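You operate a simulated robot arm through the tools that you are given. There is no shell and no other tool. Be economical: measure what you need, move in short steps, check, and stop when the job is done.

You are at the controls of a simulated robot arm. One attempt, no reset.

TASK
Wipe the crumbs off the green placemat and serve the green apple there on the purple plate.
Fine: blue sponge, put it back. What is to be rubbed or washed off counts as gone when no trace of it is left.

Only the result counts: the job must be done as asked and must still hold three seconds after the hand-in. Knocking over, shifting, dropping, spilling or breaking anything else fails it.

THE ROBOT
A 7-joint arm with a fingered hand on a trunk, on a base that drives. Base frame: it is fixed to the floor where the robot stands at the start and does not move with it; the origin is under the middle of the robot, x ahead of it, y to its left, z up. Lengths are in m, angles in rad, forces in N, time in s.
With the tool pointing down near the work surface it reaches from about 0.4 to 0.74 m from the robot's upright axis, wherever it stands. Its first joint turns from -2.897 to 2.897 rad. Places, roughly: green placemat [0.5, 0.4, 0.8]; green placemat top [0.5, 0.4, 0.8]; plate [0.5, 0.8, 0.8]; purple plate (21x21x3 cm) [0.5, 0.8, 0.8]. Payload 3.4 kg.
The tool frame sits at the grasp point between the pads (the TCP): z along the fingers, y along the line on which they close. The tips reach 0.025 m beyond it. Largest opening 0.088 m; the body of the gripper starts 0.029 m behind the TCP. The gripper is a hand of 3 fingers: y runs from the thumb to the fingers, the wrist lies at [-0.013, -0.106, -0.174] in the tool frame, and closing takes about 1.5 s.
Orientation is told as [roll, pitch, yaw] about the base's x, y, z axes, in that order, counted from this pose: with the fingers straight down and the wrist toward the robot, the tool's x, y and z point along [0, 1, 0], [1, 0, 0] and [0, 0, -1] of the base frame.

THE INTERFACE
- The arm moves only by the tool arm_command. Its argument "deltas" is a list of rows, each a list of 6 numbers: the shift along the tool's x, y, z in m, then the turn, a rotation vector about the tool's x, y, z in rad. In form: [[dx, dy, dz, ax, ay, az], ...]. A call has 1 to 12 rows; each row is the pose to reach, as a shift and turn from the pose commanded when the call began, along the tool's axes at that moment. "jaw" is the opening, from 0 (shut) to 1 (fully open), set as the call begins (left out, the last holds). A row lasts 0.2 s, in which the tool goes at most 0.05 m and 0.15 rad; a call with a longer step from one row to the next is refused whole, and so is a gripper value outside its range. Where a pose cannot be reached the arm comes as near as it can. A force on the tool above 90 N (or 10 N above the force at the start of the call, whichever is more), or a blocked arm, ends the call early, and 0.2 s more pass. The fingers move at their own pace (about 0.072 m/s each) and stop on an object; they squeeze with about 31 N. The grip force told is the motor's: it shows also when the fingers shut on nothing. Time passes only in rows, and 0.2 s behind the last, so rows that repeat a pose let the fingers close. The reply holds the time, the measured pose of the TCP, the force on the tool along the base axes, the opening and the grip force, in the units named above and with some noise, with the torque about the TCP (base axes, N m) and any sound that the robot's microphone picked up.
- Cameras (640 x 400 px; columns grow to the right, rows downward): "scene" is now at [0.0059, 0.2005, 1.4736]; the picture's right is [0.54, -0.84, 0.00], its down [-0.65, -0.41, -0.64] and it looks along [0.54, 0.35, -0.77] (base axes); focal length 256 px, centre (320, 200). "wrist" rides on the gripper at [0.058, -0.085, -0.099] in the tool frame; the picture's right is [-0.67, 0.35, -0.66], its down [-0.69, -0.63, 0.37] and it looks along [-0.29, 0.69, 0.66] (tool axes); focal length 261 px, centre (320, 200). There is no depth. A picture from a camera that has moved, and an enlarged one, comes with that camera's place and axes in the base frame and with its lens.
- snapshot(camera): a new picture of that camera. No time passes.
- raise_lower(by): slides the trunk up (or, below 0, down) by that many m; the arm and the scene camera ride with it, the base frame stays. It gives what a move gives, with no picture.
- steer(legs): drives the robot by 1 to 6 legs, each [ahead, left, turn to the left] in m, m and rad, along the robot's own axes; the way and the turn of a leg run together, so that a leg with both is an arc; at most 1.5 m and 3.142 rad a leg. The arm and the cameras ride along, it lands a little off, and it stops where it bumps. It gives what a move gives.
- move_fingers(index, middle, thumb_bend, thumb_turn): sets how far each is bent, from 0 (flat) to 1 (curled in); at 0.3 the hand is open as for a grip, at 0.7 the pads meet at the TCP. One left out holds its place. A second passes; each finger stops where it meets its share of the squeeze, and holds until it gets a number again. A gripper value or a shape takes the hand back. It gives what a move gives, with no picture; readings hold the bend of each and the force on the fingers (four entries, about 0 where the hand has none), thumb and palm. thumb_turn goes from beside the hand (0) to across from the fingers (1), as for a grip.
- grasp_type(shape): the hand has 3 fingers and takes this shape, open, in about a second: jaw (thumb against the fingers, like two jaws); tri (thumb and two fingers); tip (a fingertip pinch); poke (one finger out to press); point (the index stretched); flat (the hand flat); cup (the hand cupped); fist (a fist). The gripper value then closes the fingers along that shape, each until it touches; the sizes above hold for jaw. It gives what a move gives, with no picture.
- turn_head(pan, tilt): turns the head with the scene camera to pan (to the left, within 2.705 rad either way) and tilt (down, from -0.506 to 1.204), counted from straight ahead of the robot. It gives what a move gives.
- zoom(camera, box): a new picture of the part [left, top, right, bottom] of that camera's present view, enlarged. No time passes.
- sign_off(): hands the job in; it is judged then, once.

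Work in short steps. Places have to be worked out from the pictures, the camera data and where the tool is seen: move nearer, look again, correct. Check each grasp and each placing, and mend what went wrong. You have 120 turns and 78 pictures in all, those below and enlarged ones among them. Open the gripper and draw the arm clear of the work before you hand the job in, unless the task says otherwise; then end with one line.

The tools are called after ">>>" by a JSON object that holds its "op" and its "data". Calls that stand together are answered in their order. arm_command: Moves the arm, as the interface text tells. Its arguments: {"type":"object","properties":{"deltas":{"type":"array","items":{"type":"array","items":{"type":"number"}}},"jaw":{"type":"number"}},"required":["deltas"]} The other tools are called the same way: raise_lower (by) slides the trunk up or down; grasp_type (shape) gives the hand a shape; move_fingers (index, middle, thumb_bend, thumb_turn) moves the fingers one by one; steer (legs) drives the base; turn_head (pan, tilt) turns the head that bears the scene camera; snapshot (camera) takes a picture; zoom (camera, box) takes an enlarged picture of a part of a camera's view; sign_off () hands the job in.

At the start:

```text
time: 0.0
position: [0.2321, 0.3297, 0.9731]
tcp_rot: [0.0, 0.001, 0.0]
wrist_force: [0.7, -0.1, -0.2]
wrist_torque: [0.02, 0.03, -0.04]
finger_gap: 0.0876
grip_force: 0.0
shape: jaw
bend: [0.3, 0.3, 0.3, 0.98]
finger forces: [0.1, 0.1, 0.1, 0.0, 0.1, 0.1]
trunk travel left (down, up): [-0.5, 0.09]
robot x, y, heading: [0.0014, 0.0011, -0.002]
head pan, tilt: [0.567, 0.873]
```

scene: 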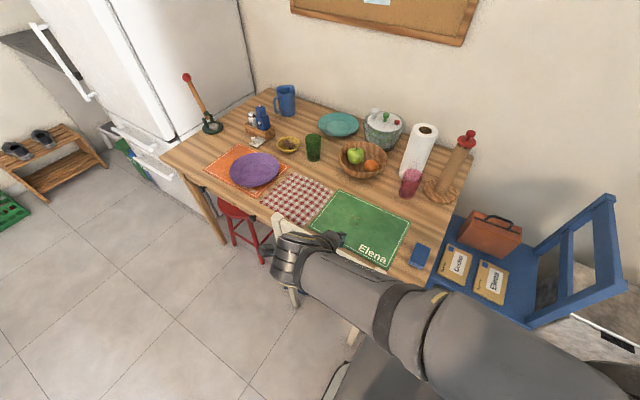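
wrist: 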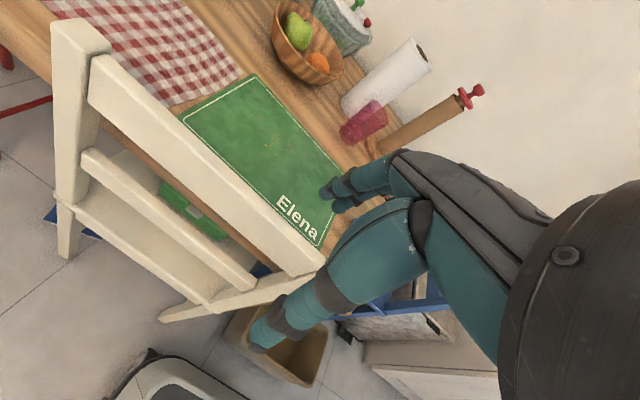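

I'll start with enlarged views of the sponge, mat, plate and fruit bowl to place things accurately.

>>> {"op": "zoom", "data": {"camera": "scene", "box": [300, 120, 480, 280]}}

>>> {"op": "zoom", "data": {"camera": "scene", "box": [160, 70, 340, 230]}}

>>> {"op": "zoom", "data": {"camera": "wrist", "box": [180, 60, 380, 260]}}

```text
2.50 times, centred on (390, 200) of scene
camera zoom: at [0.0059, 0.2005, 1.4736], right [0.54, -0.84, 0.0], down [-0.65, -0.41, -0.64], along [0.54, 0.35, -0.77], focal length 639 px, centre (145, 200)
```

zoom: 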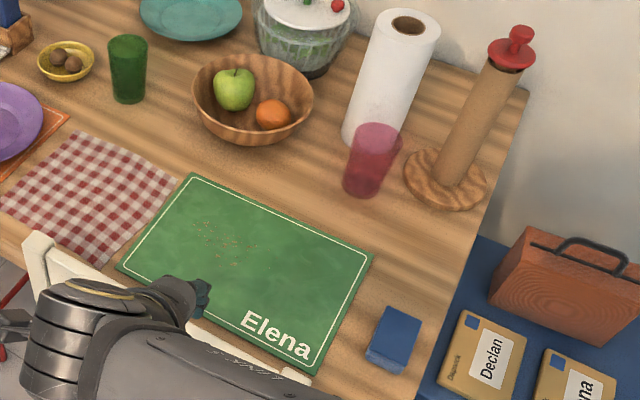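

```text
2.50 times, centred on (250, 150) of scene
camera zoom: at [0.0059, 0.2005, 1.4736], right [0.54, -0.84, 0.0], down [-0.65, -0.41, -0.64], along [0.54, 0.35, -0.77], focal length 639 px, centre (495, 325)
```

zoom: 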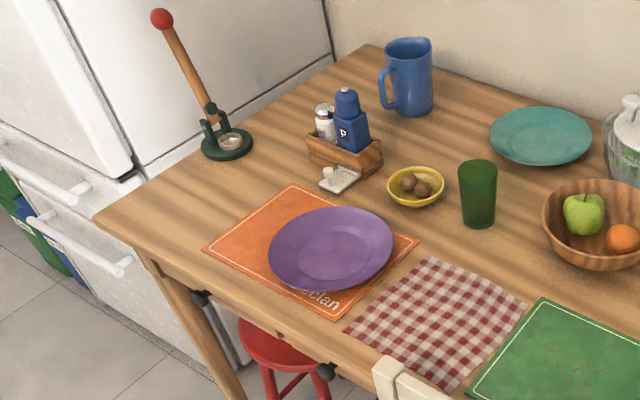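

```text
2.00 times, centred on (280, 160) of wrist
camera zoom: at [0.1496, 0.3859, 1.0716], right [0.35, -0.67, 0.66], down [-0.63, -0.69, -0.37], along [0.69, -0.29, -0.66], focal length 521 px, centre (400, 280)
```

zoom: 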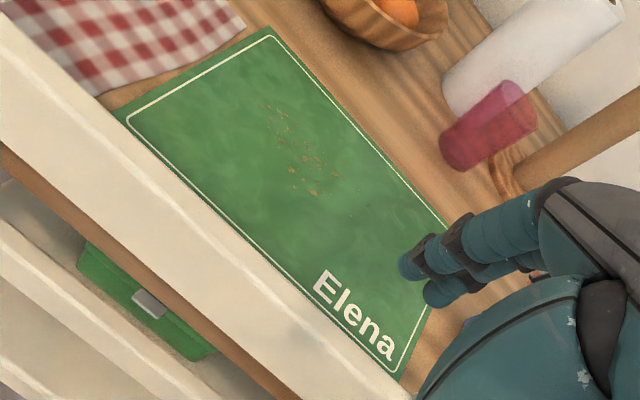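

The table sits near z≈0.8, with the sponge around (0.44, 0.15) and the crumbs around (0.48, 0.37). I'm moving the hand high toward the sponge to look closer with the wrist camera.

>>> {"op": "arm_command", "data": {"deltas": [[0, 0, -0.04, 0, 0, 0], [-0.04, 0.02, -0.06, 0, 0, 0], [-0.08, 0.04, -0.06, 0, 0, 0], [-0.12, 0.06, -0.06, 0, 0, 0], [-0.16, 0.08, -0.06, 0, 0, 0], [-0.17, 0.1, -0.06, 0, 0, 0]], "jaw": 1}}

>>> {"op": "snapshot", "data": {"camera": "wrist"}}

>>> {"op": "snapshot", "data": {"camera": "scene"}}

```text
time: 1.4
position: [0.3334, 0.1588, 1.0337]
tcp_rot: [0.001, 0.0, -0.001]
wrist_force: [0.2, -0.4, 0.5]
wrist_torque: [-0.02, 0.02, 0.01]
finger_gap: 0.0878
grip_force: 0.1
shape: jaw
bend: [0.3, 0.3, 0.3, 0.98]
finger forces: [0.0, 0.0, 0.1, 0.1, 0.0, 0.0]
trunk travel left (down, up): [-0.5, 0.09]
robot x, y, heading: [0.0001, -0.0008, 0.003]
head pan, tilt: [0.567, 0.873]
```

```text
72 pictures are left
camera wrist: at [0.2499, 0.2153, 1.1333], right [0.35, -0.67, 0.66], down [-0.63, -0.69, -0.37], along [0.69, -0.28, -0.66], focal length 261 px, centre (320, 200)
```

wrist: 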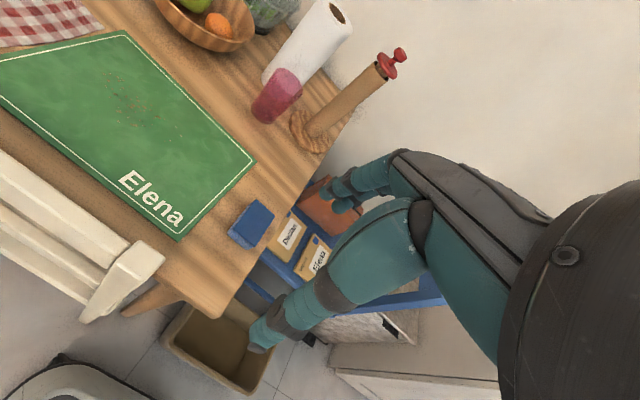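

```text
71 pictures are left
camera scene: at [0.006, 0.2004, 1.4736], right [0.54, -0.84, 0.0], down [-0.65, -0.41, -0.64], along [0.54, 0.35, -0.77], focal length 256 px, centre (320, 200)
```

scene: 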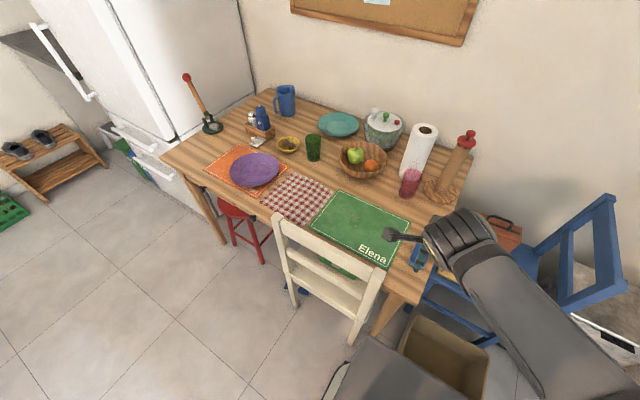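

The wrist view agrees: the sponge is near (0.445, 0.155). I'm zooming in on it for edges and height.

>>> {"op": "zoom", "data": {"camera": "wrist", "box": [200, 170, 300, 270]}}

>>> {"op": "zoom", "data": {"camera": "wrist", "box": [0, 20, 260, 240]}}

```text
4.00 times, centred on (250, 220) of wrist
camera zoom: at [0.2499, 0.2153, 1.1333], right [0.35, -0.67, 0.66], down [-0.63, -0.69, -0.37], along [0.69, -0.28, -0.66], focal length 1043 px, centre (600, 120)
```

zoom: 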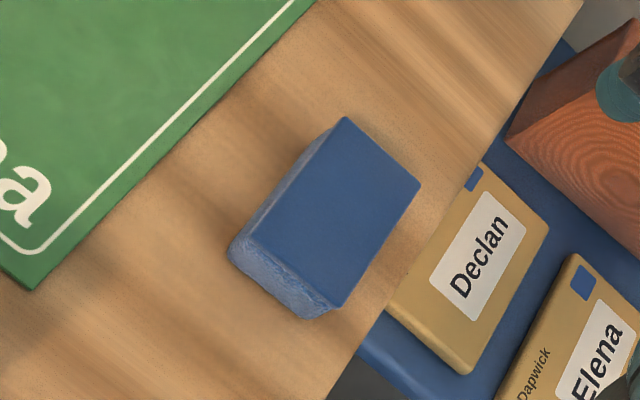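

```text
1.82 times, centred on (130, 130) of wrist
camera zoom: at [0.2499, 0.2153, 1.1333], right [0.35, -0.67, 0.66], down [-0.63, -0.69, -0.37], along [0.69, -0.28, -0.66], focal length 474 px, centre (666, 327)
```

zoom: 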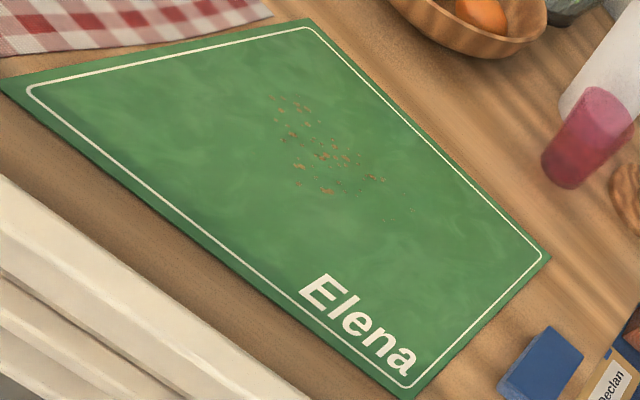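

The sponge spans about 6 cm (x) × 4 cm (y) × 3 cm, centred at (0.446, 0.155) with its top at about 0.83. I'm moving over it at z≈0.90 and checking alignment.

>>> {"op": "arm_command", "data": {"deltas": [[-0.001, 0.04, 0, 0, 0, 0], [-0.003, 0.08, 0.02, 0, 0, 0], [-0.004, 0.113, 0.05, 0, 0, 0], [-0.004, 0.113, 0.09, 0, 0, 0], [-0.004, 0.113, 0.125, 0, 0, 0], [-0.004, 0.113, 0.125, 0, 0, 0]]}}

>>> {"op": "zoom", "data": {"camera": "wrist", "box": [200, 100, 440, 300]}}

>>> {"op": "zoom", "data": {"camera": "scene", "box": [340, 180, 500, 300]}}

```text
time: 2.8
position: [0.4464, 0.1551, 0.9077]
tcp_rot: [0.0, -0.001, -0.001]
wrist_force: [0.5, -0.4, 0.0]
wrist_torque: [0.01, -0.02, -0.01]
finger_gap: 0.0874
grip_force: 0.1
shape: jaw
bend: [0.3, 0.3, 0.3, 0.98]
finger forces: [0.1, 0.1, 0.0, 0.1, 0.0, 0.1]
trunk travel left (down, up): [-0.5, 0.09]
robot x, y, heading: [-0.0011, -0.0002, 0.005]
head pan, tilt: [0.567, 0.873]
```

```text
2.00 times, centred on (320, 200) of wrist
camera zoom: at [0.3618, 0.2119, 1.0058], right [0.35, -0.67, 0.66], down [-0.63, -0.69, -0.37], along [0.69, -0.28, -0.66], focal length 521 px, centre (320, 200)
```

zoom: 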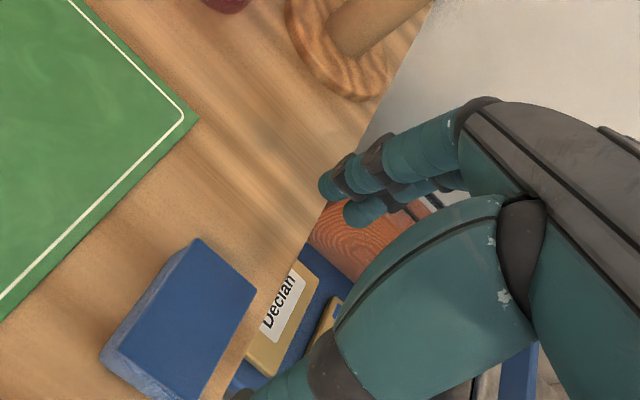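

```text
3.33 times, centred on (420, 240) of scene
camera zoom: at [0.0061, 0.2005, 1.4736], right [0.54, -0.84, 0.0], down [-0.65, -0.41, -0.64], along [0.54, 0.35, -0.77], focal length 852 px, centre (-13, 67)
```

zoom: 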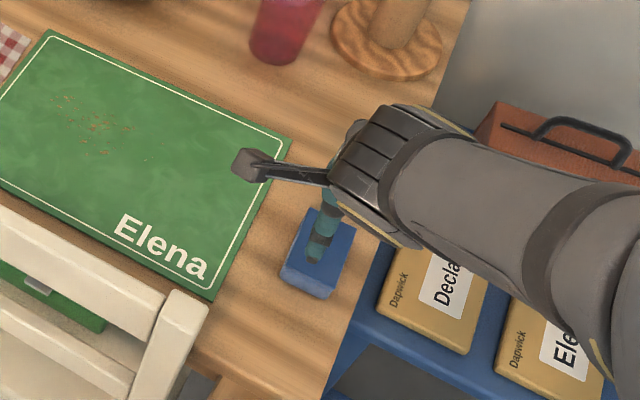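

Alignment agrees within a couple of mm. Descending to z≈0.835 and then closing on the sponge.

>>> {"op": "arm_command", "data": {"deltas": [[0.001, 0.001, 0.025, 0, 0, 0], [0.001, 0.001, 0.05, 0, 0, 0], [0.001, 0.001, 0.065, 0, 0, 0], [0.001, 0.001, 0.074, 0, 0, 0], [0.001, 0.001, 0.074, 0, 0, 0]]}}

>>> {"op": "zoom", "data": {"camera": "scene", "box": [380, 200, 460, 280]}}

>>> {"op": "snapshot", "data": {"camera": "wrist"}}

```text
time: 4.0
position: [0.4467, 0.1573, 0.8321]
tcp_rot: [0.001, 0.0, 0.0]
wrist_force: [0.2, -0.5, 0.4]
wrist_torque: [0.0, 0.02, -0.03]
finger_gap: 0.0877
grip_force: 0.1
shape: jaw
bend: [0.3, 0.3, 0.3, 0.98]
finger forces: [0.1, 0.0, 0.1, 0.0, 0.0, 0.0]
trunk travel left (down, up): [-0.5, 0.09]
robot x, y, heading: [0.0017, -0.0005, -0.005]
head pan, tilt: [0.567, 0.873]
```

```text
5.00 times, centred on (420, 240) of scene
camera zoom: at [0.006, 0.2005, 1.4736], right [0.54, -0.84, 0.0], down [-0.65, -0.41, -0.64], along [0.54, 0.35, -0.77], focal length 1278 px, centre (-180, 0)
```

zoom: 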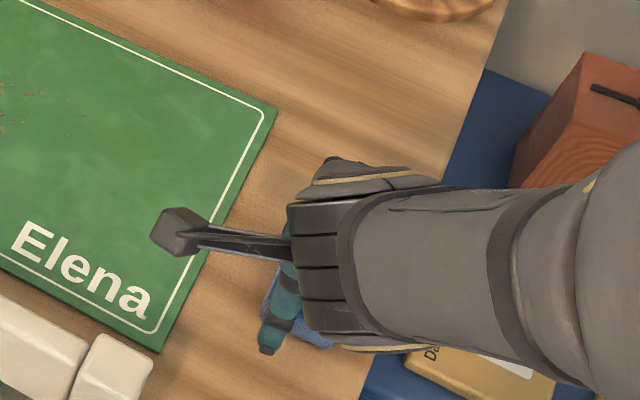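

```text
65 pictures are left
camera wrist: at [0.3635, 0.2133, 0.9315], right [0.35, -0.67, 0.66], down [-0.63, -0.69, -0.37], along [0.69, -0.28, -0.66], focal length 261 px, centre (320, 200)
```

wrist: 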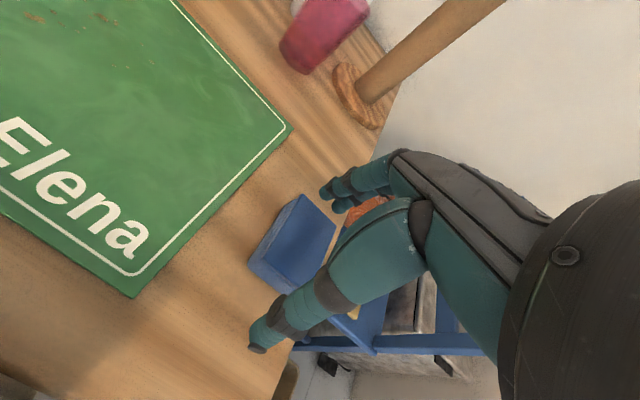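

The fingers straddle the sponge with no contact force. Closing now.

>>> {"op": "arm_command", "data": {"deltas": [[0, 0, 0, 0, 0, 0], [0, 0, 0, 0, 0, 0], [0, 0, 0, 0, 0, 0], [0, 0, 0, 0, 0, 0], [0, 0, 0, 0, 0, 0], [0, 0, 0, 0, 0, 0], [0, 0, 0, 0, 0, 0]], "jaw": 0}}

>>> {"op": "snapshot", "data": {"camera": "wrist"}}

```text
time: 5.6
position: [0.4477, 0.1571, 0.8331]
tcp_rot: [0.001, 0.001, -0.001]
wrist_force: [0.4, 0.0, 0.3]
wrist_torque: [0.0, -0.02, 0.02]
finger_gap: 0.0001
grip_force: 31.4
shape: jaw
bend: [0.7, 0.7, 0.37, 1.0]
finger forces: [0.1, 0.1, 0.0, 0.1, 0.0, 0.1]
trunk travel left (down, up): [-0.5, 0.09]
robot x, y, heading: [0.0013, 0.0017, -0.001]
head pan, tilt: [0.567, 0.873]
```

```text
64 pictures are left
camera wrist: at [0.3635, 0.2132, 0.9317], right [0.35, -0.67, 0.66], down [-0.63, -0.69, -0.37], along [0.69, -0.29, -0.66], focal length 261 px, centre (320, 200)
```

wrist: 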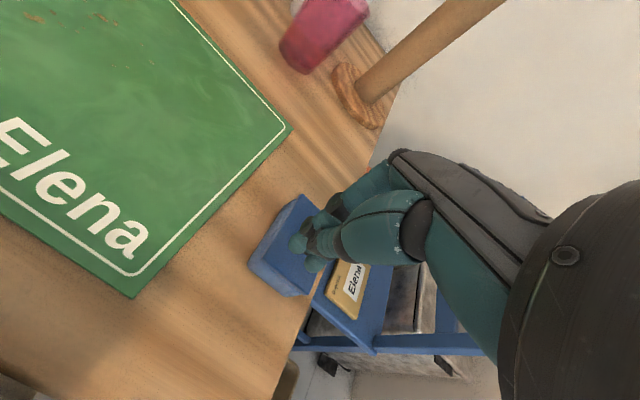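

The fingers closed on nothing. Re-triangulating between views puts the table at about z≈0.75, so the sponge is really near (0.479, 0.145) with its top at about 0.78. I'll raise, open, shift above it and recheck.

>>> {"op": "arm_command", "data": {"deltas": [[0, 0, -0.03, 0, 0, 0], [-0.006, 0.02, -0.03, 0, 0, 0], [-0.012, 0.032, -0.03, 0, 0, 0], [-0.012, 0.032, -0.03, 0, 0, 0], [-0.012, 0.032, -0.03, 0, 0, 0], [-0.012, 0.032, -0.03, 0, 0, 0], [-0.012, 0.032, -0.03, 0, 0, 0]], "jaw": 1}}

>>> {"op": "zoom", "data": {"camera": "wrist", "box": [200, 130, 400, 330]}}

```text
time: 7.2
position: [0.4789, 0.1438, 0.8646]
tcp_rot: [-0.001, 0.001, 0.002]
wrist_force: [-0.6, 0.4, -0.2]
wrist_torque: [-0.02, 0.01, 0.0]
finger_gap: 0.0875
grip_force: 0.0
shape: jaw
bend: [0.3, 0.3, 0.3, 0.98]
finger forces: [0.0, 0.0, 0.0, 0.1, 0.1, 0.0]
trunk travel left (down, up): [-0.5, 0.09]
robot x, y, heading: [0.0018, -0.0023, -0.001]
head pan, tilt: [0.567, 0.873]
```

```text
2.00 times, centred on (300, 230) of wrist
camera zoom: at [0.3953, 0.2005, 0.9629], right [0.35, -0.67, 0.66], down [-0.63, -0.69, -0.37], along [0.69, -0.29, -0.66], focal length 521 px, centre (360, 140)
```

zoom: 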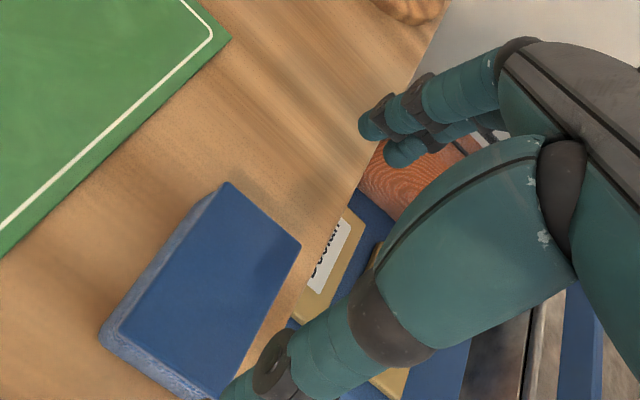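

The sponge now measures x 0.445–0.513, y 0.122–0.165, so the hand at (0.479, 0.144) is centred. Descending to z≈0.787.

>>> {"op": "arm_command", "data": {"deltas": [[0, 0, 0.03, 0, 0, 0], [0, 0, 0.055, 0, 0, 0], [0, 0, 0.07, 0, 0, 0], [0, 0, 0.078, 0, 0, 0], [0, 0, 0.078, 0, 0, 0]]}}

>>> {"op": "zoom", "data": {"camera": "wrist", "box": [200, 130, 400, 330]}}

```text
time: 8.4
position: [0.4785, 0.1448, 0.785]
tcp_rot: [0.001, -0.002, 0.001]
wrist_force: [-0.2, -0.1, 0.0]
wrist_torque: [0.01, 0.04, 0.03]
finger_gap: 0.0874
grip_force: 0.0
shape: jaw
bend: [0.3, 0.3, 0.3, 0.98]
finger forces: [0.0, 0.0, 0.0, 0.0, 0.0, 0.0]
trunk travel left (down, up): [-0.5, 0.09]
robot x, y, heading: [0.0002, -0.0017, -0.003]
head pan, tilt: [0.567, 0.873]
```

```text
2.00 times, centred on (300, 230) of wrist
camera zoom: at [0.3956, 0.2006, 0.8842], right [0.35, -0.67, 0.66], down [-0.63, -0.69, -0.37], along [0.69, -0.29, -0.66], focal length 521 px, centre (360, 140)
```

zoom: 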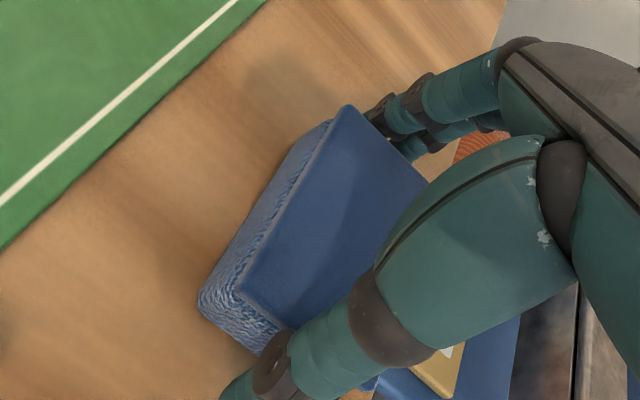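

The thumb and fingers are now on both sides of the sponge. Closing.

>>> {"op": "arm_command", "data": {"deltas": [[0, 0, 0, 0, 0, 0], [0, 0, 0, 0, 0, 0], [0, 0, 0, 0, 0, 0], [0, 0, 0, 0, 0, 0], [0, 0, 0, 0, 0, 0], [0, 0, 0, 0, 0, 0], [0, 0, 0, 0, 0, 0]], "jaw": 0}}

>>> {"op": "zoom", "data": {"camera": "wrist", "box": [200, 130, 400, 330]}}

```text
time: 10.0
position: [0.4807, 0.1444, 0.784]
tcp_rot: [0.001, -0.001, 0.0]
wrist_force: [-0.3, -0.2, 0.1]
wrist_torque: [-0.01, -0.01, 0.01]
finger_gap: 0.0642
grip_force: 30.9
shape: jaw
bend: [0.27, 0.37, 0.54, 0.99]
finger forces: [18.4, 9.7, 0.0, 0.1, 28.1, 0.1]
trunk travel left (down, up): [-0.5, 0.09]
robot x, y, heading: [0.001, 0.0011, -0.001]
head pan, tilt: [0.567, 0.873]
```

```text
2.00 times, centred on (300, 230) of wrist
camera zoom: at [0.3956, 0.2007, 0.8843], right [0.35, -0.67, 0.66], down [-0.63, -0.69, -0.37], along [0.69, -0.29, -0.66], focal length 521 px, centre (360, 140)
```

zoom: 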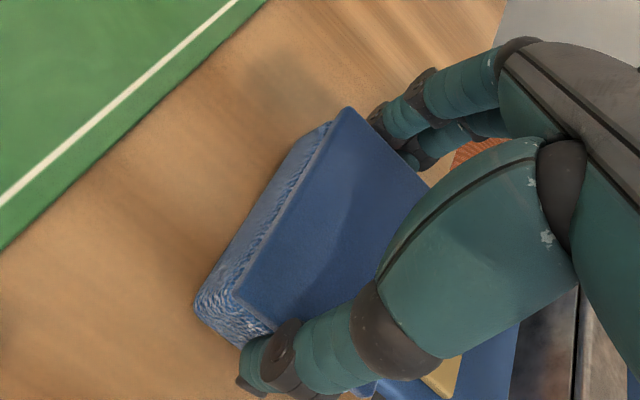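

The sponge is gripped firmly (gap 0.064 m). Lifting straight up and carrying it over the right edge of the crumb field.

>>> {"op": "arm_command", "data": {"deltas": [[0, 0, -0.03, 0, 0, 0], [0, 0, -0.05, 0, 0, 0], [0.045, 0.01, -0.05, 0, 0, 0], [0.09, 0.02, -0.05, 0, 0, 0], [0.135, 0.03, -0.05, 0, 0, 0], [0.15, 0.031, -0.04, 0, 0, 0], [0.15, 0.031, -0.02, 0, 0, 0]]}}

>>> {"op": "snapshot", "data": {"camera": "wrist"}}

>>> {"op": "snapshot", "data": {"camera": "scene"}}

```text
time: 11.6
position: [0.5099, 0.2945, 0.8054]
tcp_rot: [0.002, 0.0, 0.0]
wrist_force: [0.1, -0.6, 0.2]
wrist_torque: [-0.04, -0.01, 0.0]
finger_gap: 0.0637
grip_force: 31.2
shape: jaw
bend: [0.28, 0.37, 0.54, 0.99]
finger forces: [18.3, 9.7, 0.0, 0.1, 28.1, 0.0]
trunk travel left (down, up): [-0.5, 0.09]
robot x, y, heading: [-0.0009, -0.0006, 0.002]
head pan, tilt: [0.567, 0.873]
```

```text
60 pictures are left
camera wrist: at [0.4263, 0.351, 0.9049], right [0.35, -0.67, 0.66], down [-0.63, -0.69, -0.37], along [0.69, -0.28, -0.66], focal length 261 px, centre (320, 200)
```

wrist: 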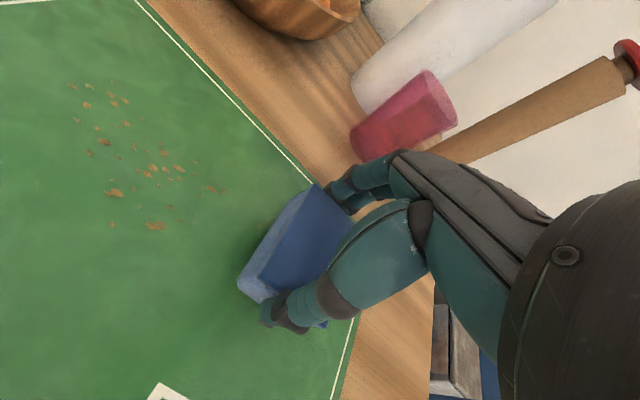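

```text
59 pictures are left
camera scene: at [0.006, 0.2005, 1.4736], right [0.54, -0.84, 0.0], down [-0.65, -0.41, -0.64], along [0.54, 0.35, -0.77], focal length 256 px, centre (320, 200)
```

scene: 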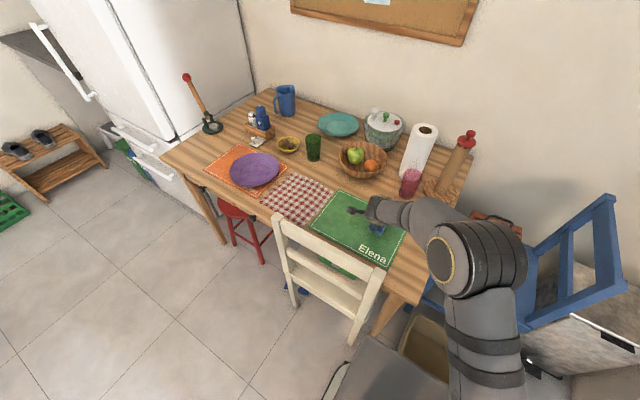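

Crumbs map to x 0.47–0.535, y 0.32–0.445. Lowering the sponge into light contact.

>>> {"op": "arm_command", "data": {"deltas": [[0, 0, 0.01, 0, 0, 0], [0, 0, 0.017, 0, 0, 0], [0, 0, 0.02, 0, 0, 0], [0, 0, 0.022, 0, 0, 0], [0, 0, 0.022, 0, 0, 0]]}}

```text
time: 12.8
position: [0.5107, 0.2932, 0.7866]
tcp_rot: [0.001, -0.002, 0.0]
wrist_force: [1.0, 0.4, 20.4]
wrist_torque: [0.01, 0.07, 0.02]
finger_gap: 0.0634
grip_force: 30.9
shape: jaw
bend: [0.27, 0.37, 0.54, 0.99]
finger forces: [19.6, 11.3, 0.0, 0.0, 29.8, 0.0]
trunk travel left (down, up): [-0.5, 0.09]
robot x, y, heading: [-0.0009, 0.0029, 0.002]
head pan, tilt: [0.567, 0.873]
```

Contact at about 20 N is more than needed, so I'm easing off slightly. One gentle stroke along +y, then a check that the mat hasn't moved.

>>> {"op": "arm_command", "data": {"deltas": [[0, 0, -0.001, 0, 0, 0], [0.03, 0, -0.001, 0, 0, 0], [0.06, 0, -0.001, 0, 0, 0], [0.09, 0, -0.001, 0, 0, 0], [0.12, 0, -0.001, 0, 0, 0], [0.15, 0, -0.001, 0, 0, 0], [0.17, 0, -0.001, 0, 0, 0]]}}

>>> {"op": "snapshot", "data": {"camera": "scene"}}

>>> {"op": "snapshot", "data": {"camera": "wrist"}}

```text
time: 14.4
position: [0.5086, 0.4626, 0.7862]
tcp_rot: [0.001, 0.0, 0.0]
wrist_force: [0.9, -9.2, 13.2]
wrist_torque: [-0.12, -0.19, -0.07]
finger_gap: 0.0635
grip_force: 30.7
shape: jaw
bend: [0.28, 0.35, 0.54, 1.0]
finger forces: [19.1, 11.8, 0.0, 0.0, 30.9, 0.0]
trunk travel left (down, up): [-0.5, 0.09]
robot x, y, heading: [0.0003, -0.0012, 0.003]
head pan, tilt: [0.567, 0.873]
```

```text
58 pictures are left
camera scene: at [0.0048, 0.1982, 1.474], right [0.54, -0.84, 0.0], down [-0.65, -0.41, -0.64], along [0.54, 0.35, -0.77], focal length 256 px, centre (320, 200)
```

scene: 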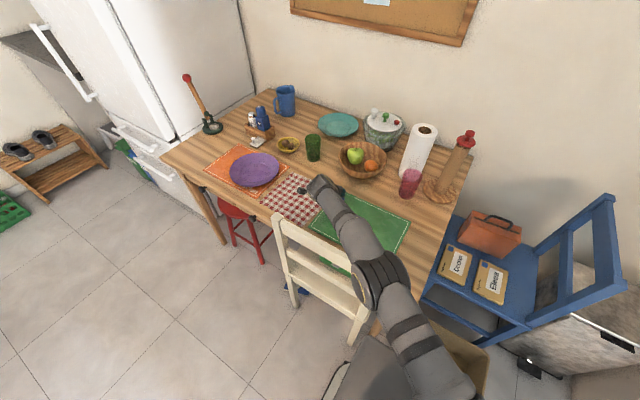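

```text
57 pictures are left
camera wrist: at [0.4254, 0.5193, 0.8852], right [0.35, -0.67, 0.65], down [-0.63, -0.69, -0.37], along [0.7, -0.28, -0.66], focal length 261 px, centre (320, 200)
```

wrist: 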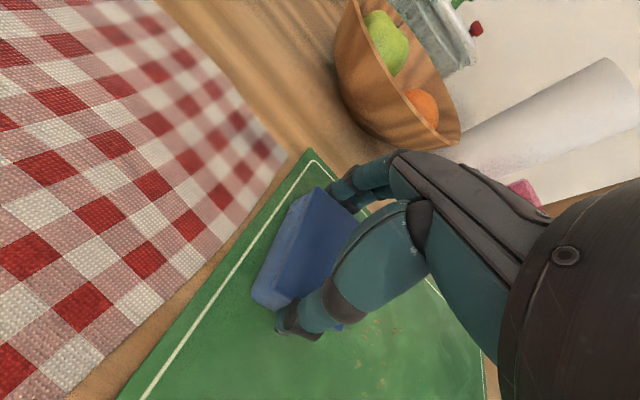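

The mat hasn't moved, and some crumbs remain behind the hand. Continuing with strokes at x≈0.48 (back) and x≈0.54 (forward).

>>> {"op": "arm_command", "data": {"deltas": [[0, -0.03, 0, 0, 0, 0], [-0.04, -0.03, 0, 0, 0, 0], [-0.08, -0.03, 0, 0, 0, 0], [-0.12, -0.03, 0, 0, 0, 0], [-0.16, -0.03, 0, 0, 0, 0], [-0.17, 0.01, 0, 0, 0, 0], [-0.17, 0.03, 0, 0, 0, 0], [-0.13, 0.03, 0, 0, 0, 0], [-0.09, 0.03, 0, 0, 0, 0], [-0.05, 0.03, 0, 0, 0, 0], [-0.01, 0.03, 0, 0, 0, 0], [0, 0.03, 0, 0, 0, 0]]}}

>>> {"op": "arm_command", "data": {"deltas": [[0, -0.03, 0, 0, 0, 0], [-0.04, -0.03, 0, 0, 0, 0], [-0.08, -0.03, 0, 0, 0, 0], [-0.12, -0.03, 0, 0, 0, 0], [-0.16, -0.03, 0, 0, 0, 0], [-0.17, -0.05, 0, 0, 0, 0], [-0.13, -0.05, 0, 0, 0, 0], [-0.09, -0.05, 0, 0, 0, 0], [-0.05, -0.05, 0, 0, 0, 0], [-0.01, -0.05, 0, 0, 0, 0], [-0.01, -0.05, -0.03, 0, 0, 0], [-0.01, -0.05, -0.08, 0, 0, 0]]}}

>>> {"op": "snapshot", "data": {"camera": "wrist"}}

```text
time: 17.0
position: [0.5306, 0.4492, 0.785]
tcp_rot: [-0.001, 0.004, 0.0]
wrist_force: [0.4, 0.5, -0.4]
wrist_torque: [-0.02, -0.01, 0.01]
finger_gap: 0.0621
grip_force: 30.5
shape: jaw
bend: [0.28, 0.37, 0.54, 1.0]
finger forces: [20.2, 10.1, 0.0, 0.0, 30.1, 0.0]
out of reach, approached as far as the arm can: row 11, 12
trunk travel left (down, up): [-0.5, 0.09]
robot x, y, heading: [0.0018, 0.0008, 0.001]
head pan, tilt: [0.567, 0.873]
```

```text
time: 19.6
position: [0.4806, 0.439, 0.8663]
tcp_rot: [-0.001, 0.0, 0.0]
wrist_force: [0.7, -0.2, -0.8]
wrist_torque: [0.01, 0.03, 0.0]
finger_gap: 0.0625
grip_force: 30.9
shape: jaw
bend: [0.28, 0.37, 0.54, 1.0]
finger forces: [20.0, 10.0, 0.0, 0.1, 29.8, 0.0]
trunk travel left (down, up): [-0.5, 0.09]
robot x, y, heading: [0.0037, -0.002, 0.002]
head pan, tilt: [0.567, 0.873]
```

```text
56 pictures are left
camera wrist: at [0.3974, 0.4961, 0.9648], right [0.35, -0.67, 0.66], down [-0.63, -0.69, -0.36], along [0.69, -0.29, -0.66], focal length 261 px, centre (320, 200)
```

wrist: 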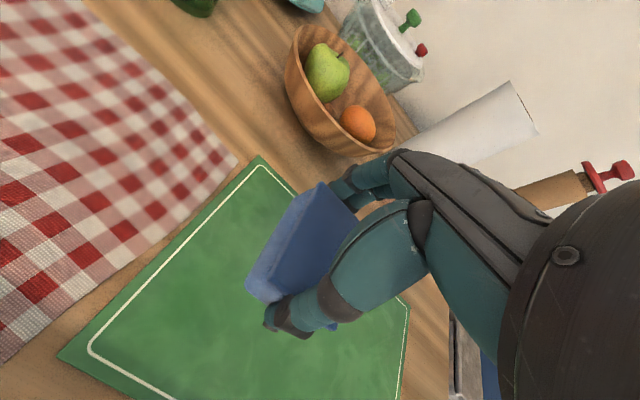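

Arm lifted. Moving right and up so the wrist camera can see the whole mat and I can check for leftover crumbs.

>>> {"op": "arm_command", "data": {"deltas": [[-0.04, 0, -0.02, 0, 0, 0], [-0.08, 0, -0.04, 0, 0, 0], [-0.12, 0, -0.06, 0, 0, 0], [-0.16, 0, -0.07, 0, 0, 0], [-0.2, 0, -0.07, 0, 0, 0], [-0.24, 0, -0.07, 0, 0, 0], [-0.28, 0, -0.07, 0, 0, 0], [-0.29, 0, -0.07, 0, 0, 0]]}}

>>> {"op": "snapshot", "data": {"camera": "wrist"}}

>>> {"op": "zoom", "data": {"camera": "scene", "box": [310, 180, 430, 280]}}

```text
time: 21.4
position: [0.4817, 0.1476, 0.9341]
tcp_rot: [-0.001, 0.0, 0.0]
wrist_force: [0.4, -1.0, 0.5]
wrist_torque: [-0.03, 0.0, -0.01]
finger_gap: 0.0624
grip_force: 31.2
shape: jaw
bend: [0.28, 0.37, 0.54, 1.0]
finger forces: [19.8, 10.0, 0.0, 0.0, 29.6, 0.1]
trunk travel left (down, up): [-0.5, 0.09]
robot x, y, heading: [0.0037, 0.001, -0.003]
head pan, tilt: [0.567, 0.873]
```

```text
55 pictures are left
camera wrist: at [0.3977, 0.2043, 1.0346], right [0.35, -0.67, 0.66], down [-0.63, -0.69, -0.37], along [0.69, -0.28, -0.66], focal length 261 px, centre (320, 200)
```

wrist: 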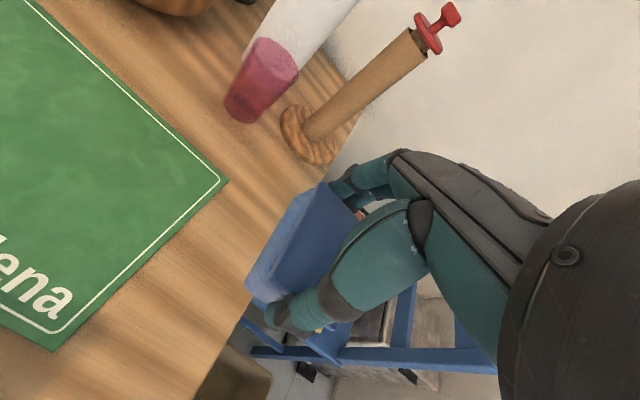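

```text
4.00 times, centred on (370, 230) of scene
camera zoom: at [0.006, 0.2003, 1.4736], right [0.54, -0.84, 0.0], down [-0.65, -0.41, -0.64], along [0.54, 0.35, -0.77], focal length 1023 px, centre (120, 80)
```

zoom: 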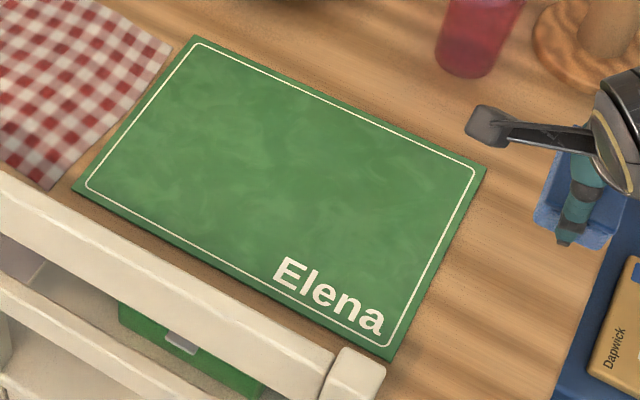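

The mat looks clean; one finer zoom to be sure.

>>> {"op": "zoom", "data": {"camera": "scene", "box": [335, 190, 385, 225]}}

>>> {"op": "zoom", "data": {"camera": "scene", "box": [365, 200, 415, 250]}}

```text
11.43 times, centred on (360, 208) of scene
camera zoom: at [0.006, 0.2003, 1.4736], right [0.54, -0.84, 0.0], down [-0.65, -0.41, -0.64], along [0.54, 0.35, -0.77], focal length 2922 px, centre (-137, 114)
```

zoom: 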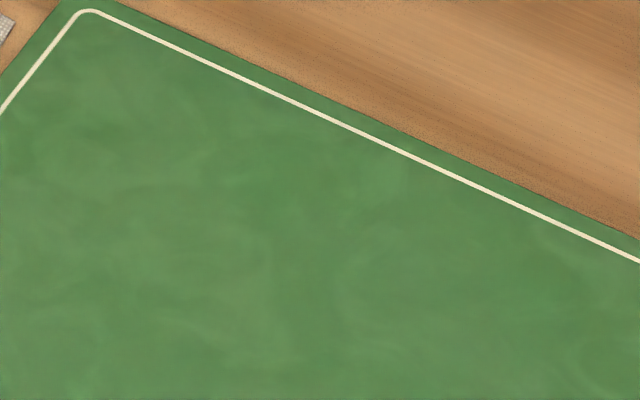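

```text
8.00 times, centred on (390, 225) of scene
camera zoom: at [0.006, 0.2003, 1.4736], right [0.54, -0.84, 0.0], down [-0.65, -0.41, -0.64], along [0.54, 0.35, -0.77], focal length 2045 px, centre (-240, 0)
```

zoom: 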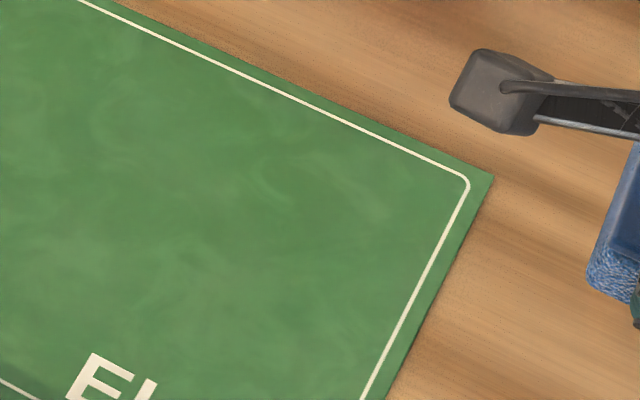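

The mat is spotless. Lowering the sponge back to its original spot (0.480, 0.1445).

>>> {"op": "arm_command", "data": {"deltas": [[-0.003, -0.002, 0.04, 0, 0, 0], [-0.003, -0.002, 0.08, 0, 0, 0], [-0.003, -0.002, 0.115, 0, 0, 0], [-0.003, -0.002, 0.135, 0, 0, 0], [-0.003, -0.002, 0.144, 0, 0, 0], [-0.003, -0.002, 0.147, 0, 0, 0], [-0.003, -0.002, 0.147, 0, 0, 0]]}}

```text
time: 23.0
position: [0.4799, 0.1456, 0.7887]
tcp_rot: [0.0, 0.002, 0.0]
wrist_force: [0.4, 0.1, 0.2]
wrist_torque: [0.0, -0.01, 0.0]
finger_gap: 0.0621
grip_force: 31.4
shape: jaw
bend: [0.28, 0.37, 0.54, 1.0]
finger forces: [19.8, 9.9, 0.0, 0.0, 29.7, 0.1]
trunk travel left (down, up): [-0.5, 0.09]
robot x, y, heading: [-0.0006, 0.0069, -0.004]
head pan, tilt: [0.567, 0.873]
```

No contact yet, so going down a few mm more.

>>> {"op": "arm_command", "data": {"deltas": [[0, 0, 0.002, 0, 0, 0], [0, 0, 0.004, 0, 0, 0], [0, 0, 0.005, 0, 0, 0], [0, 0, 0.005, 0, 0, 0]]}}

```text
time: 24.0
position: [0.481, 0.147, 0.7834]
tcp_rot: [-0.001, -0.001, -0.003]
wrist_force: [1.2, -0.6, 0.0]
wrist_torque: [0.04, -0.03, 0.02]
finger_gap: 0.0622
grip_force: 31.7
shape: jaw
bend: [0.28, 0.37, 0.54, 1.0]
finger forces: [19.8, 10.0, 0.1, 0.0, 29.6, 0.0]
trunk travel left (down, up): [-0.5, 0.09]
robot x, y, heading: [0.0035, 0.0006, 0.001]
head pan, tilt: [0.567, 0.873]
```

Still no contact force (the sponge slid up a little in the grip while wiping); inching down further.

>>> {"op": "arm_command", "data": {"deltas": [[0.0, 0, 0.001, 0, 0, 0], [0, 0, 0.002, 0, 0, 0], [0, 0, 0.003, 0, 0, 0], [0, 0, 0.003, 0, 0, 0]]}}

>>> {"op": "zoom", "data": {"camera": "wrist", "box": [200, 130, 400, 330]}}

```text
time: 25.0
position: [0.4804, 0.1462, 0.7799]
tcp_rot: [0.0, 0.001, 0.002]
wrist_force: [0.4, 0.1, 1.5]
wrist_torque: [0.0, 0.01, 0.05]
finger_gap: 0.0622
grip_force: 31.5
shape: jaw
bend: [0.28, 0.37, 0.54, 1.0]
finger forces: [19.9, 9.9, 0.0, 0.0, 29.8, 0.1]
trunk travel left (down, up): [-0.5, 0.09]
robot x, y, heading: [-0.0006, -0.0007, -0.002]
head pan, tilt: [0.567, 0.873]
```

```text
2.00 times, centred on (300, 230) of wrist
camera zoom: at [0.3958, 0.2026, 0.8797], right [0.35, -0.67, 0.66], down [-0.63, -0.69, -0.37], along [0.69, -0.29, -0.66], focal length 521 px, centre (360, 140)
```

zoom: 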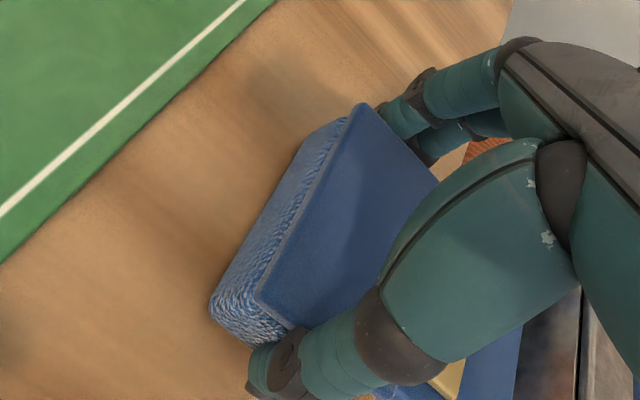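

The sponge touches the table at its original footprint (same corner position within a mm). Opening.

>>> {"op": "arm_command", "data": {"deltas": [[0, 0, 0, 0, 0, 0], [0, 0, 0, 0, 0, 0], [0, 0, 0, 0, 0, 0], [0, 0, 0, 0, 0, 0], [0, 0, 0, 0, 0, 0]], "jaw": 1}}

>>> {"op": "arm_command", "data": {"deltas": [[0, 0, -0.02, 0, 0, 0], [0, 0, -0.06, 0, 0, 0], [0, 0, -0.1, 0, 0, 0], [0, 0, -0.14, 0, 0, 0], [0, -0.04, -0.18, 0, 0, 0], [0, -0.08, -0.2, 0, 0, 0], [0, -0.12, -0.2, 0, 0, 0]]}}

>>> {"op": "snapshot", "data": {"camera": "wrist"}}

>>> {"op": "turn_head", "data": {"pan": 0.8, "tilt": 0.75}}

>>> {"op": "snapshot", "data": {"camera": "scene"}}

```text
time: 26.2
position: [0.4787, 0.1464, 0.7797]
tcp_rot: [-0.001, -0.001, -0.001]
wrist_force: [-0.4, 0.3, 0.1]
wrist_torque: [0.0, -0.02, -0.02]
finger_gap: 0.0878
grip_force: 0.2
shape: jaw
bend: [0.3, 0.3, 0.3, 0.98]
finger forces: [0.0, 0.0, 0.1, 0.0, 0.0, 0.0]
trunk travel left (down, up): [-0.5, 0.09]
robot x, y, heading: [-0.0023, -0.0044, -0.001]
head pan, tilt: [0.567, 0.873]
```

```text
refused: row 5 steps farther than a row can; nothing moved
```

```text
50 pictures are left
camera wrist: at [0.3958, 0.2026, 0.8797], right [0.35, -0.67, 0.66], down [-0.63, -0.69, -0.37], along [0.69, -0.29, -0.66], focal length 261 px, centre (320, 200)
```

wrist: 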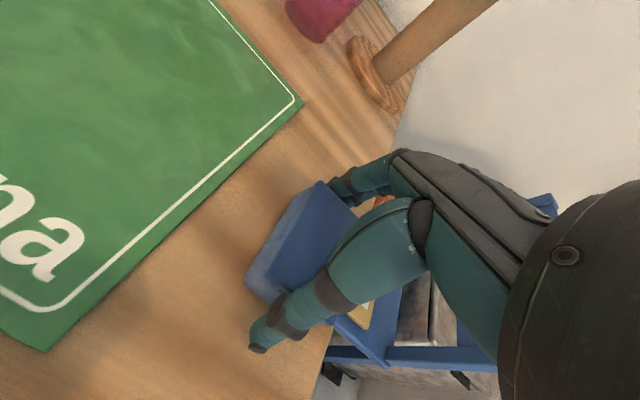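

```text
time: 26.9
position: [0.4797, 0.1458, 0.781]
tcp_rot: [0.0, 0.0, -0.001]
wrist_force: [0.0, -0.1, -0.1]
wrist_torque: [-0.01, 0.02, 0.02]
finger_gap: 0.0874
grip_force: 0.1
shape: jaw
bend: [0.3, 0.3, 0.3, 0.98]
finger forces: [0.1, 0.1, 0.1, 0.1, 0.0, 0.0]
trunk travel left (down, up): [-0.5, 0.09]
robot x, y, heading: [0.0003, -0.0009, -0.001]
head pan, tilt: [0.799, 0.75]
```

```text
49 pictures are left
camera scene: at [-0.0011, 0.2184, 1.4834], right [0.72, -0.7, 0.0], down [-0.48, -0.49, -0.73], along [0.51, 0.52, -0.68], focal length 256 px, centre (320, 200)
```

scene: 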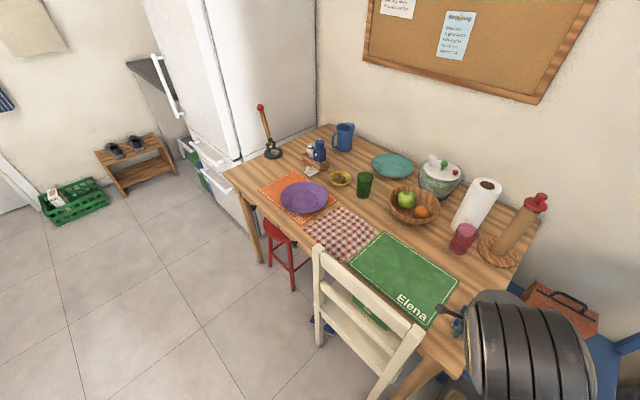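

Row 5 was too long, so nothing moved; I'm redoing the lift in smaller steps. Then I'll look down at the base and chair to judge driving clearance.

>>> {"op": "arm_command", "data": {"deltas": [[0, 0, -0.02, 0, 0, 0], [0, 0, -0.06, 0, 0, 0], [0, 0, -0.1, 0, 0, 0], [0, 0, -0.14, 0, 0, 0], [0, 0, -0.18, 0, 0, 0], [0, 0, -0.22, 0, 0, 0], [0, -0.04, -0.24, 0, 0, 0], [0, -0.08, -0.24, 0, 0, 0]]}}

>>> {"op": "turn_head", "data": {"pan": 0.6, "tilt": 1.2}}

>>> {"op": "snapshot", "data": {"camera": "scene"}}

>>> {"op": "snapshot", "data": {"camera": "wrist"}}

```text
time: 28.8
position: [0.3984, 0.1462, 1.022]
tcp_rot: [0.001, -0.002, -0.001]
wrist_force: [0.3, 0.2, -0.2]
wrist_torque: [-0.03, -0.05, 0.0]
finger_gap: 0.0876
grip_force: 0.0
shape: jaw
bend: [0.3, 0.3, 0.3, 0.98]
finger forces: [0.0, 0.1, 0.0, 0.0, 0.0, 0.0]
trunk travel left (down, up): [-0.5, 0.09]
robot x, y, heading: [-0.0017, 0.0018, -0.005]
head pan, tilt: [0.799, 0.75]
```

```text
time: 29.6
position: [0.4006, 0.1467, 1.0205]
tcp_rot: [0.001, -0.001, -0.001]
wrist_force: [-0.6, 0.0, -0.1]
wrist_torque: [0.04, 0.01, 0.04]
finger_gap: 0.0876
grip_force: 0.1
shape: jaw
bend: [0.3, 0.3, 0.3, 0.98]
finger forces: [0.0, 0.0, 0.1, 0.0, 0.0, 0.1]
trunk travel left (down, up): [-0.5, 0.09]
robot x, y, heading: [-0.0, 0.002, -0.002]
head pan, tilt: [0.6, 1.201]
```

```text
48 pictures are left
camera scene: at [-0.0128, 0.1907, 1.4518], right [0.57, -0.82, 0.0], down [-0.77, -0.53, -0.36], along [0.3, 0.21, -0.93], focal length 256 px, centre (320, 200)
```

scene: 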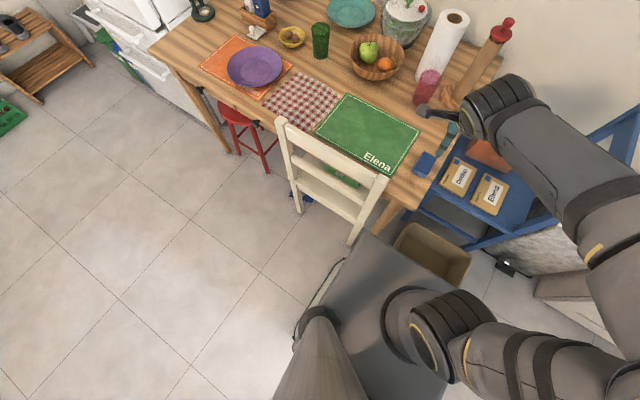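

```text
47 pictures are left
camera wrist: at [0.316, 0.2032, 1.1202], right [0.35, -0.67, 0.66], down [-0.63, -0.69, -0.37], along [0.69, -0.29, -0.66], focal length 261 px, centre (320, 200)
```

wrist: 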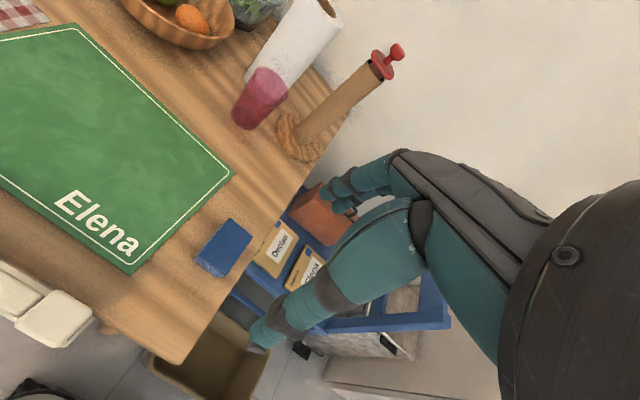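

The sponge is back in place. The base half-width looks like about 0.2 m and the chair starts near x≈0.3, so sliding straight left by 0.42 m is clear.

>>> {"op": "steer", "data": {"legs": [[0, 0.42, 0]]}}

>>> {"op": "snapshot", "data": {"camera": "scene"}}

>>> {"op": "snapshot", "data": {"camera": "wrist"}}

```text
time: 32.2
position: [0.3982, 0.566, 1.0201]
tcp_rot: [-0.001, -0.002, 0.003]
wrist_force: [0.7, 0.1, -0.3]
wrist_torque: [0.01, 0.0, -0.03]
finger_gap: 0.0876
grip_force: 0.0
shape: jaw
bend: [0.3, 0.3, 0.3, 0.98]
finger forces: [0.0, 0.0, 0.0, 0.0, 0.0, 0.0]
trunk travel left (down, up): [-0.5, 0.09]
robot x, y, heading: [0.0007, 0.4185, 0.005]
head pan, tilt: [0.6, 1.201]
```

```text
46 pictures are left
camera scene: at [-0.0141, 0.6092, 1.4517], right [0.57, -0.82, 0.0], down [-0.77, -0.53, -0.36], along [0.3, 0.21, -0.93], focal length 256 px, centre (320, 200)
```

scene: 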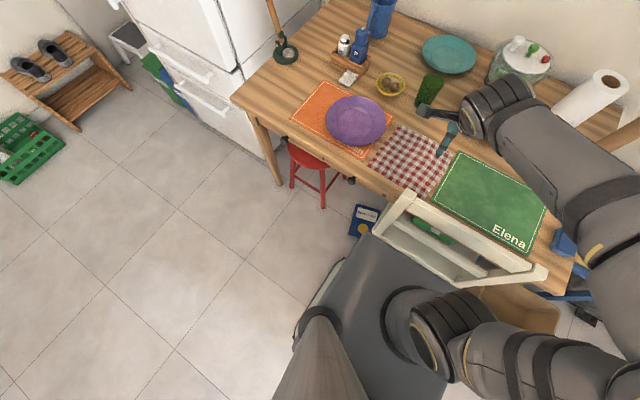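

```text
45 pictures are left
camera wrist: at [0.3144, 0.6227, 1.1201], right [0.35, -0.67, 0.66], down [-0.63, -0.69, -0.37], along [0.7, -0.28, -0.66], focal length 261 px, centre (320, 200)
```

wrist: 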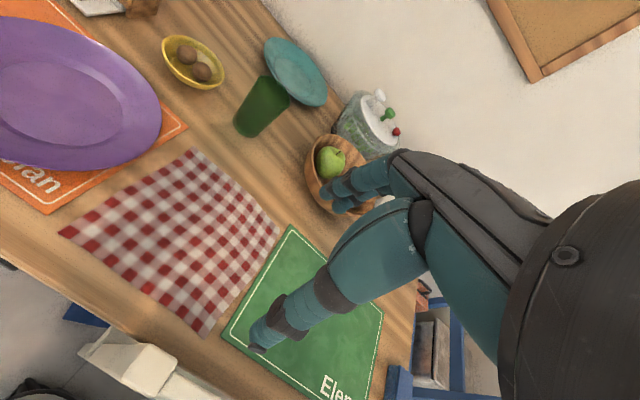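

Now beside the plate. Zooming in on its rim profile and the apple to plan both grasps.

>>> {"op": "zoom", "data": {"camera": "scene", "box": [280, 60, 440, 180]}}

>>> {"op": "zoom", "data": {"camera": "wrist", "box": [0, 0, 200, 220]}}

```text
3.33 times, centred on (360, 120) of scene
camera zoom: at [-0.0141, 0.6092, 1.4517], right [0.57, -0.82, 0.0], down [-0.77, -0.53, -0.36], along [0.3, 0.21, -0.93], focal length 852 px, centre (187, 467)
```

zoom: 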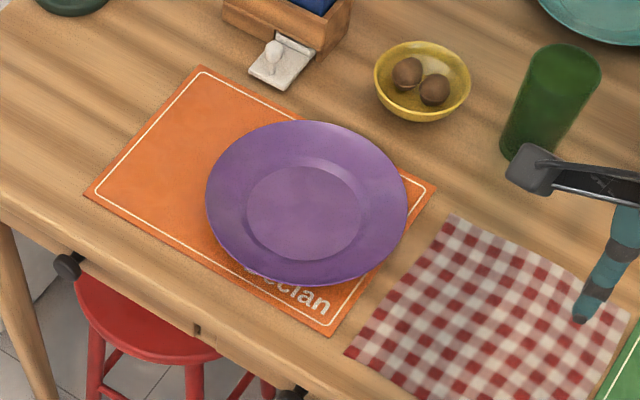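

```text
1.82 times, centred on (100, 110) of wrist
camera zoom: at [0.3144, 0.6227, 1.1201], right [0.35, -0.67, 0.66], down [-0.63, -0.69, -0.37], along [0.7, -0.28, -0.66], focal length 474 px, centre (720, 364)
```

zoom: 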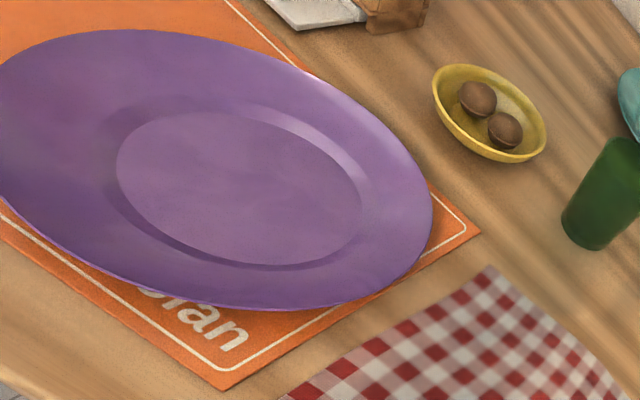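

The plate is centred near (0.495, 0.822), with a wide shallow rim and free space beneath. I plan to pinch the right-hand rim with the fingers under and thumb on top, so I'm testing the needed −90° yaw here in free air.

>>> {"op": "arm_command", "data": {"deltas": [[0, 0.005, 0, 0, 0, 0.13], [0, 0.01, 0, 0, 0, 0.26], [0, 0.015, 0, 0, 0, 0.39], [0, 0.02, 0, 0, 0, 0.52], [0, 0.025, 0, 0, 0, 0.65], [0, 0.03, 0, 0, 0, 0.78], [0, 0.035, 0, 0, 0, 0.91], [0, 0.04, 0, 0, 0, 1.04], [0, 0.045, 0, 0, 0, 1.17], [0, 0.05, 0, 0, 0, 1.3], [0, 0.05, 0, 0, 0, 1.43], [0, 0.05, 0, 0, 0, 1.57]]}}

>>> {"op": "snapshot", "data": {"camera": "scene"}}

```text
time: 34.8
position: [0.4483, 0.5662, 1.0223]
tcp_rot: [0.002, 0.0, -1.57]
wrist_force: [0.3, 0.2, 0.0]
wrist_torque: [-0.01, -0.01, 0.02]
finger_gap: 0.0876
grip_force: 0.1
shape: jaw
bend: [0.3, 0.3, 0.3, 0.98]
finger forces: [0.0, 0.1, 0.1, 0.0, 0.0, 0.0]
trunk travel left (down, up): [-0.5, 0.09]
robot x, y, heading: [-0.0042, 0.4179, -0.002]
head pan, tilt: [0.6, 1.201]
```

```text
42 pictures are left
camera scene: at [-0.014, 0.6089, 1.4517], right [0.57, -0.82, 0.0], down [-0.77, -0.53, -0.36], along [0.3, 0.21, -0.93], focal length 256 px, centre (320, 200)
```

scene: 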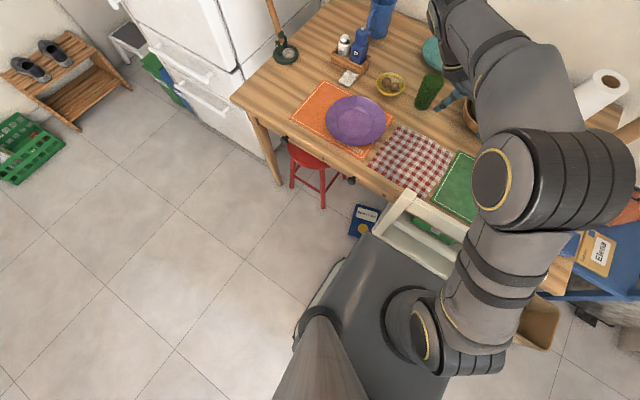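

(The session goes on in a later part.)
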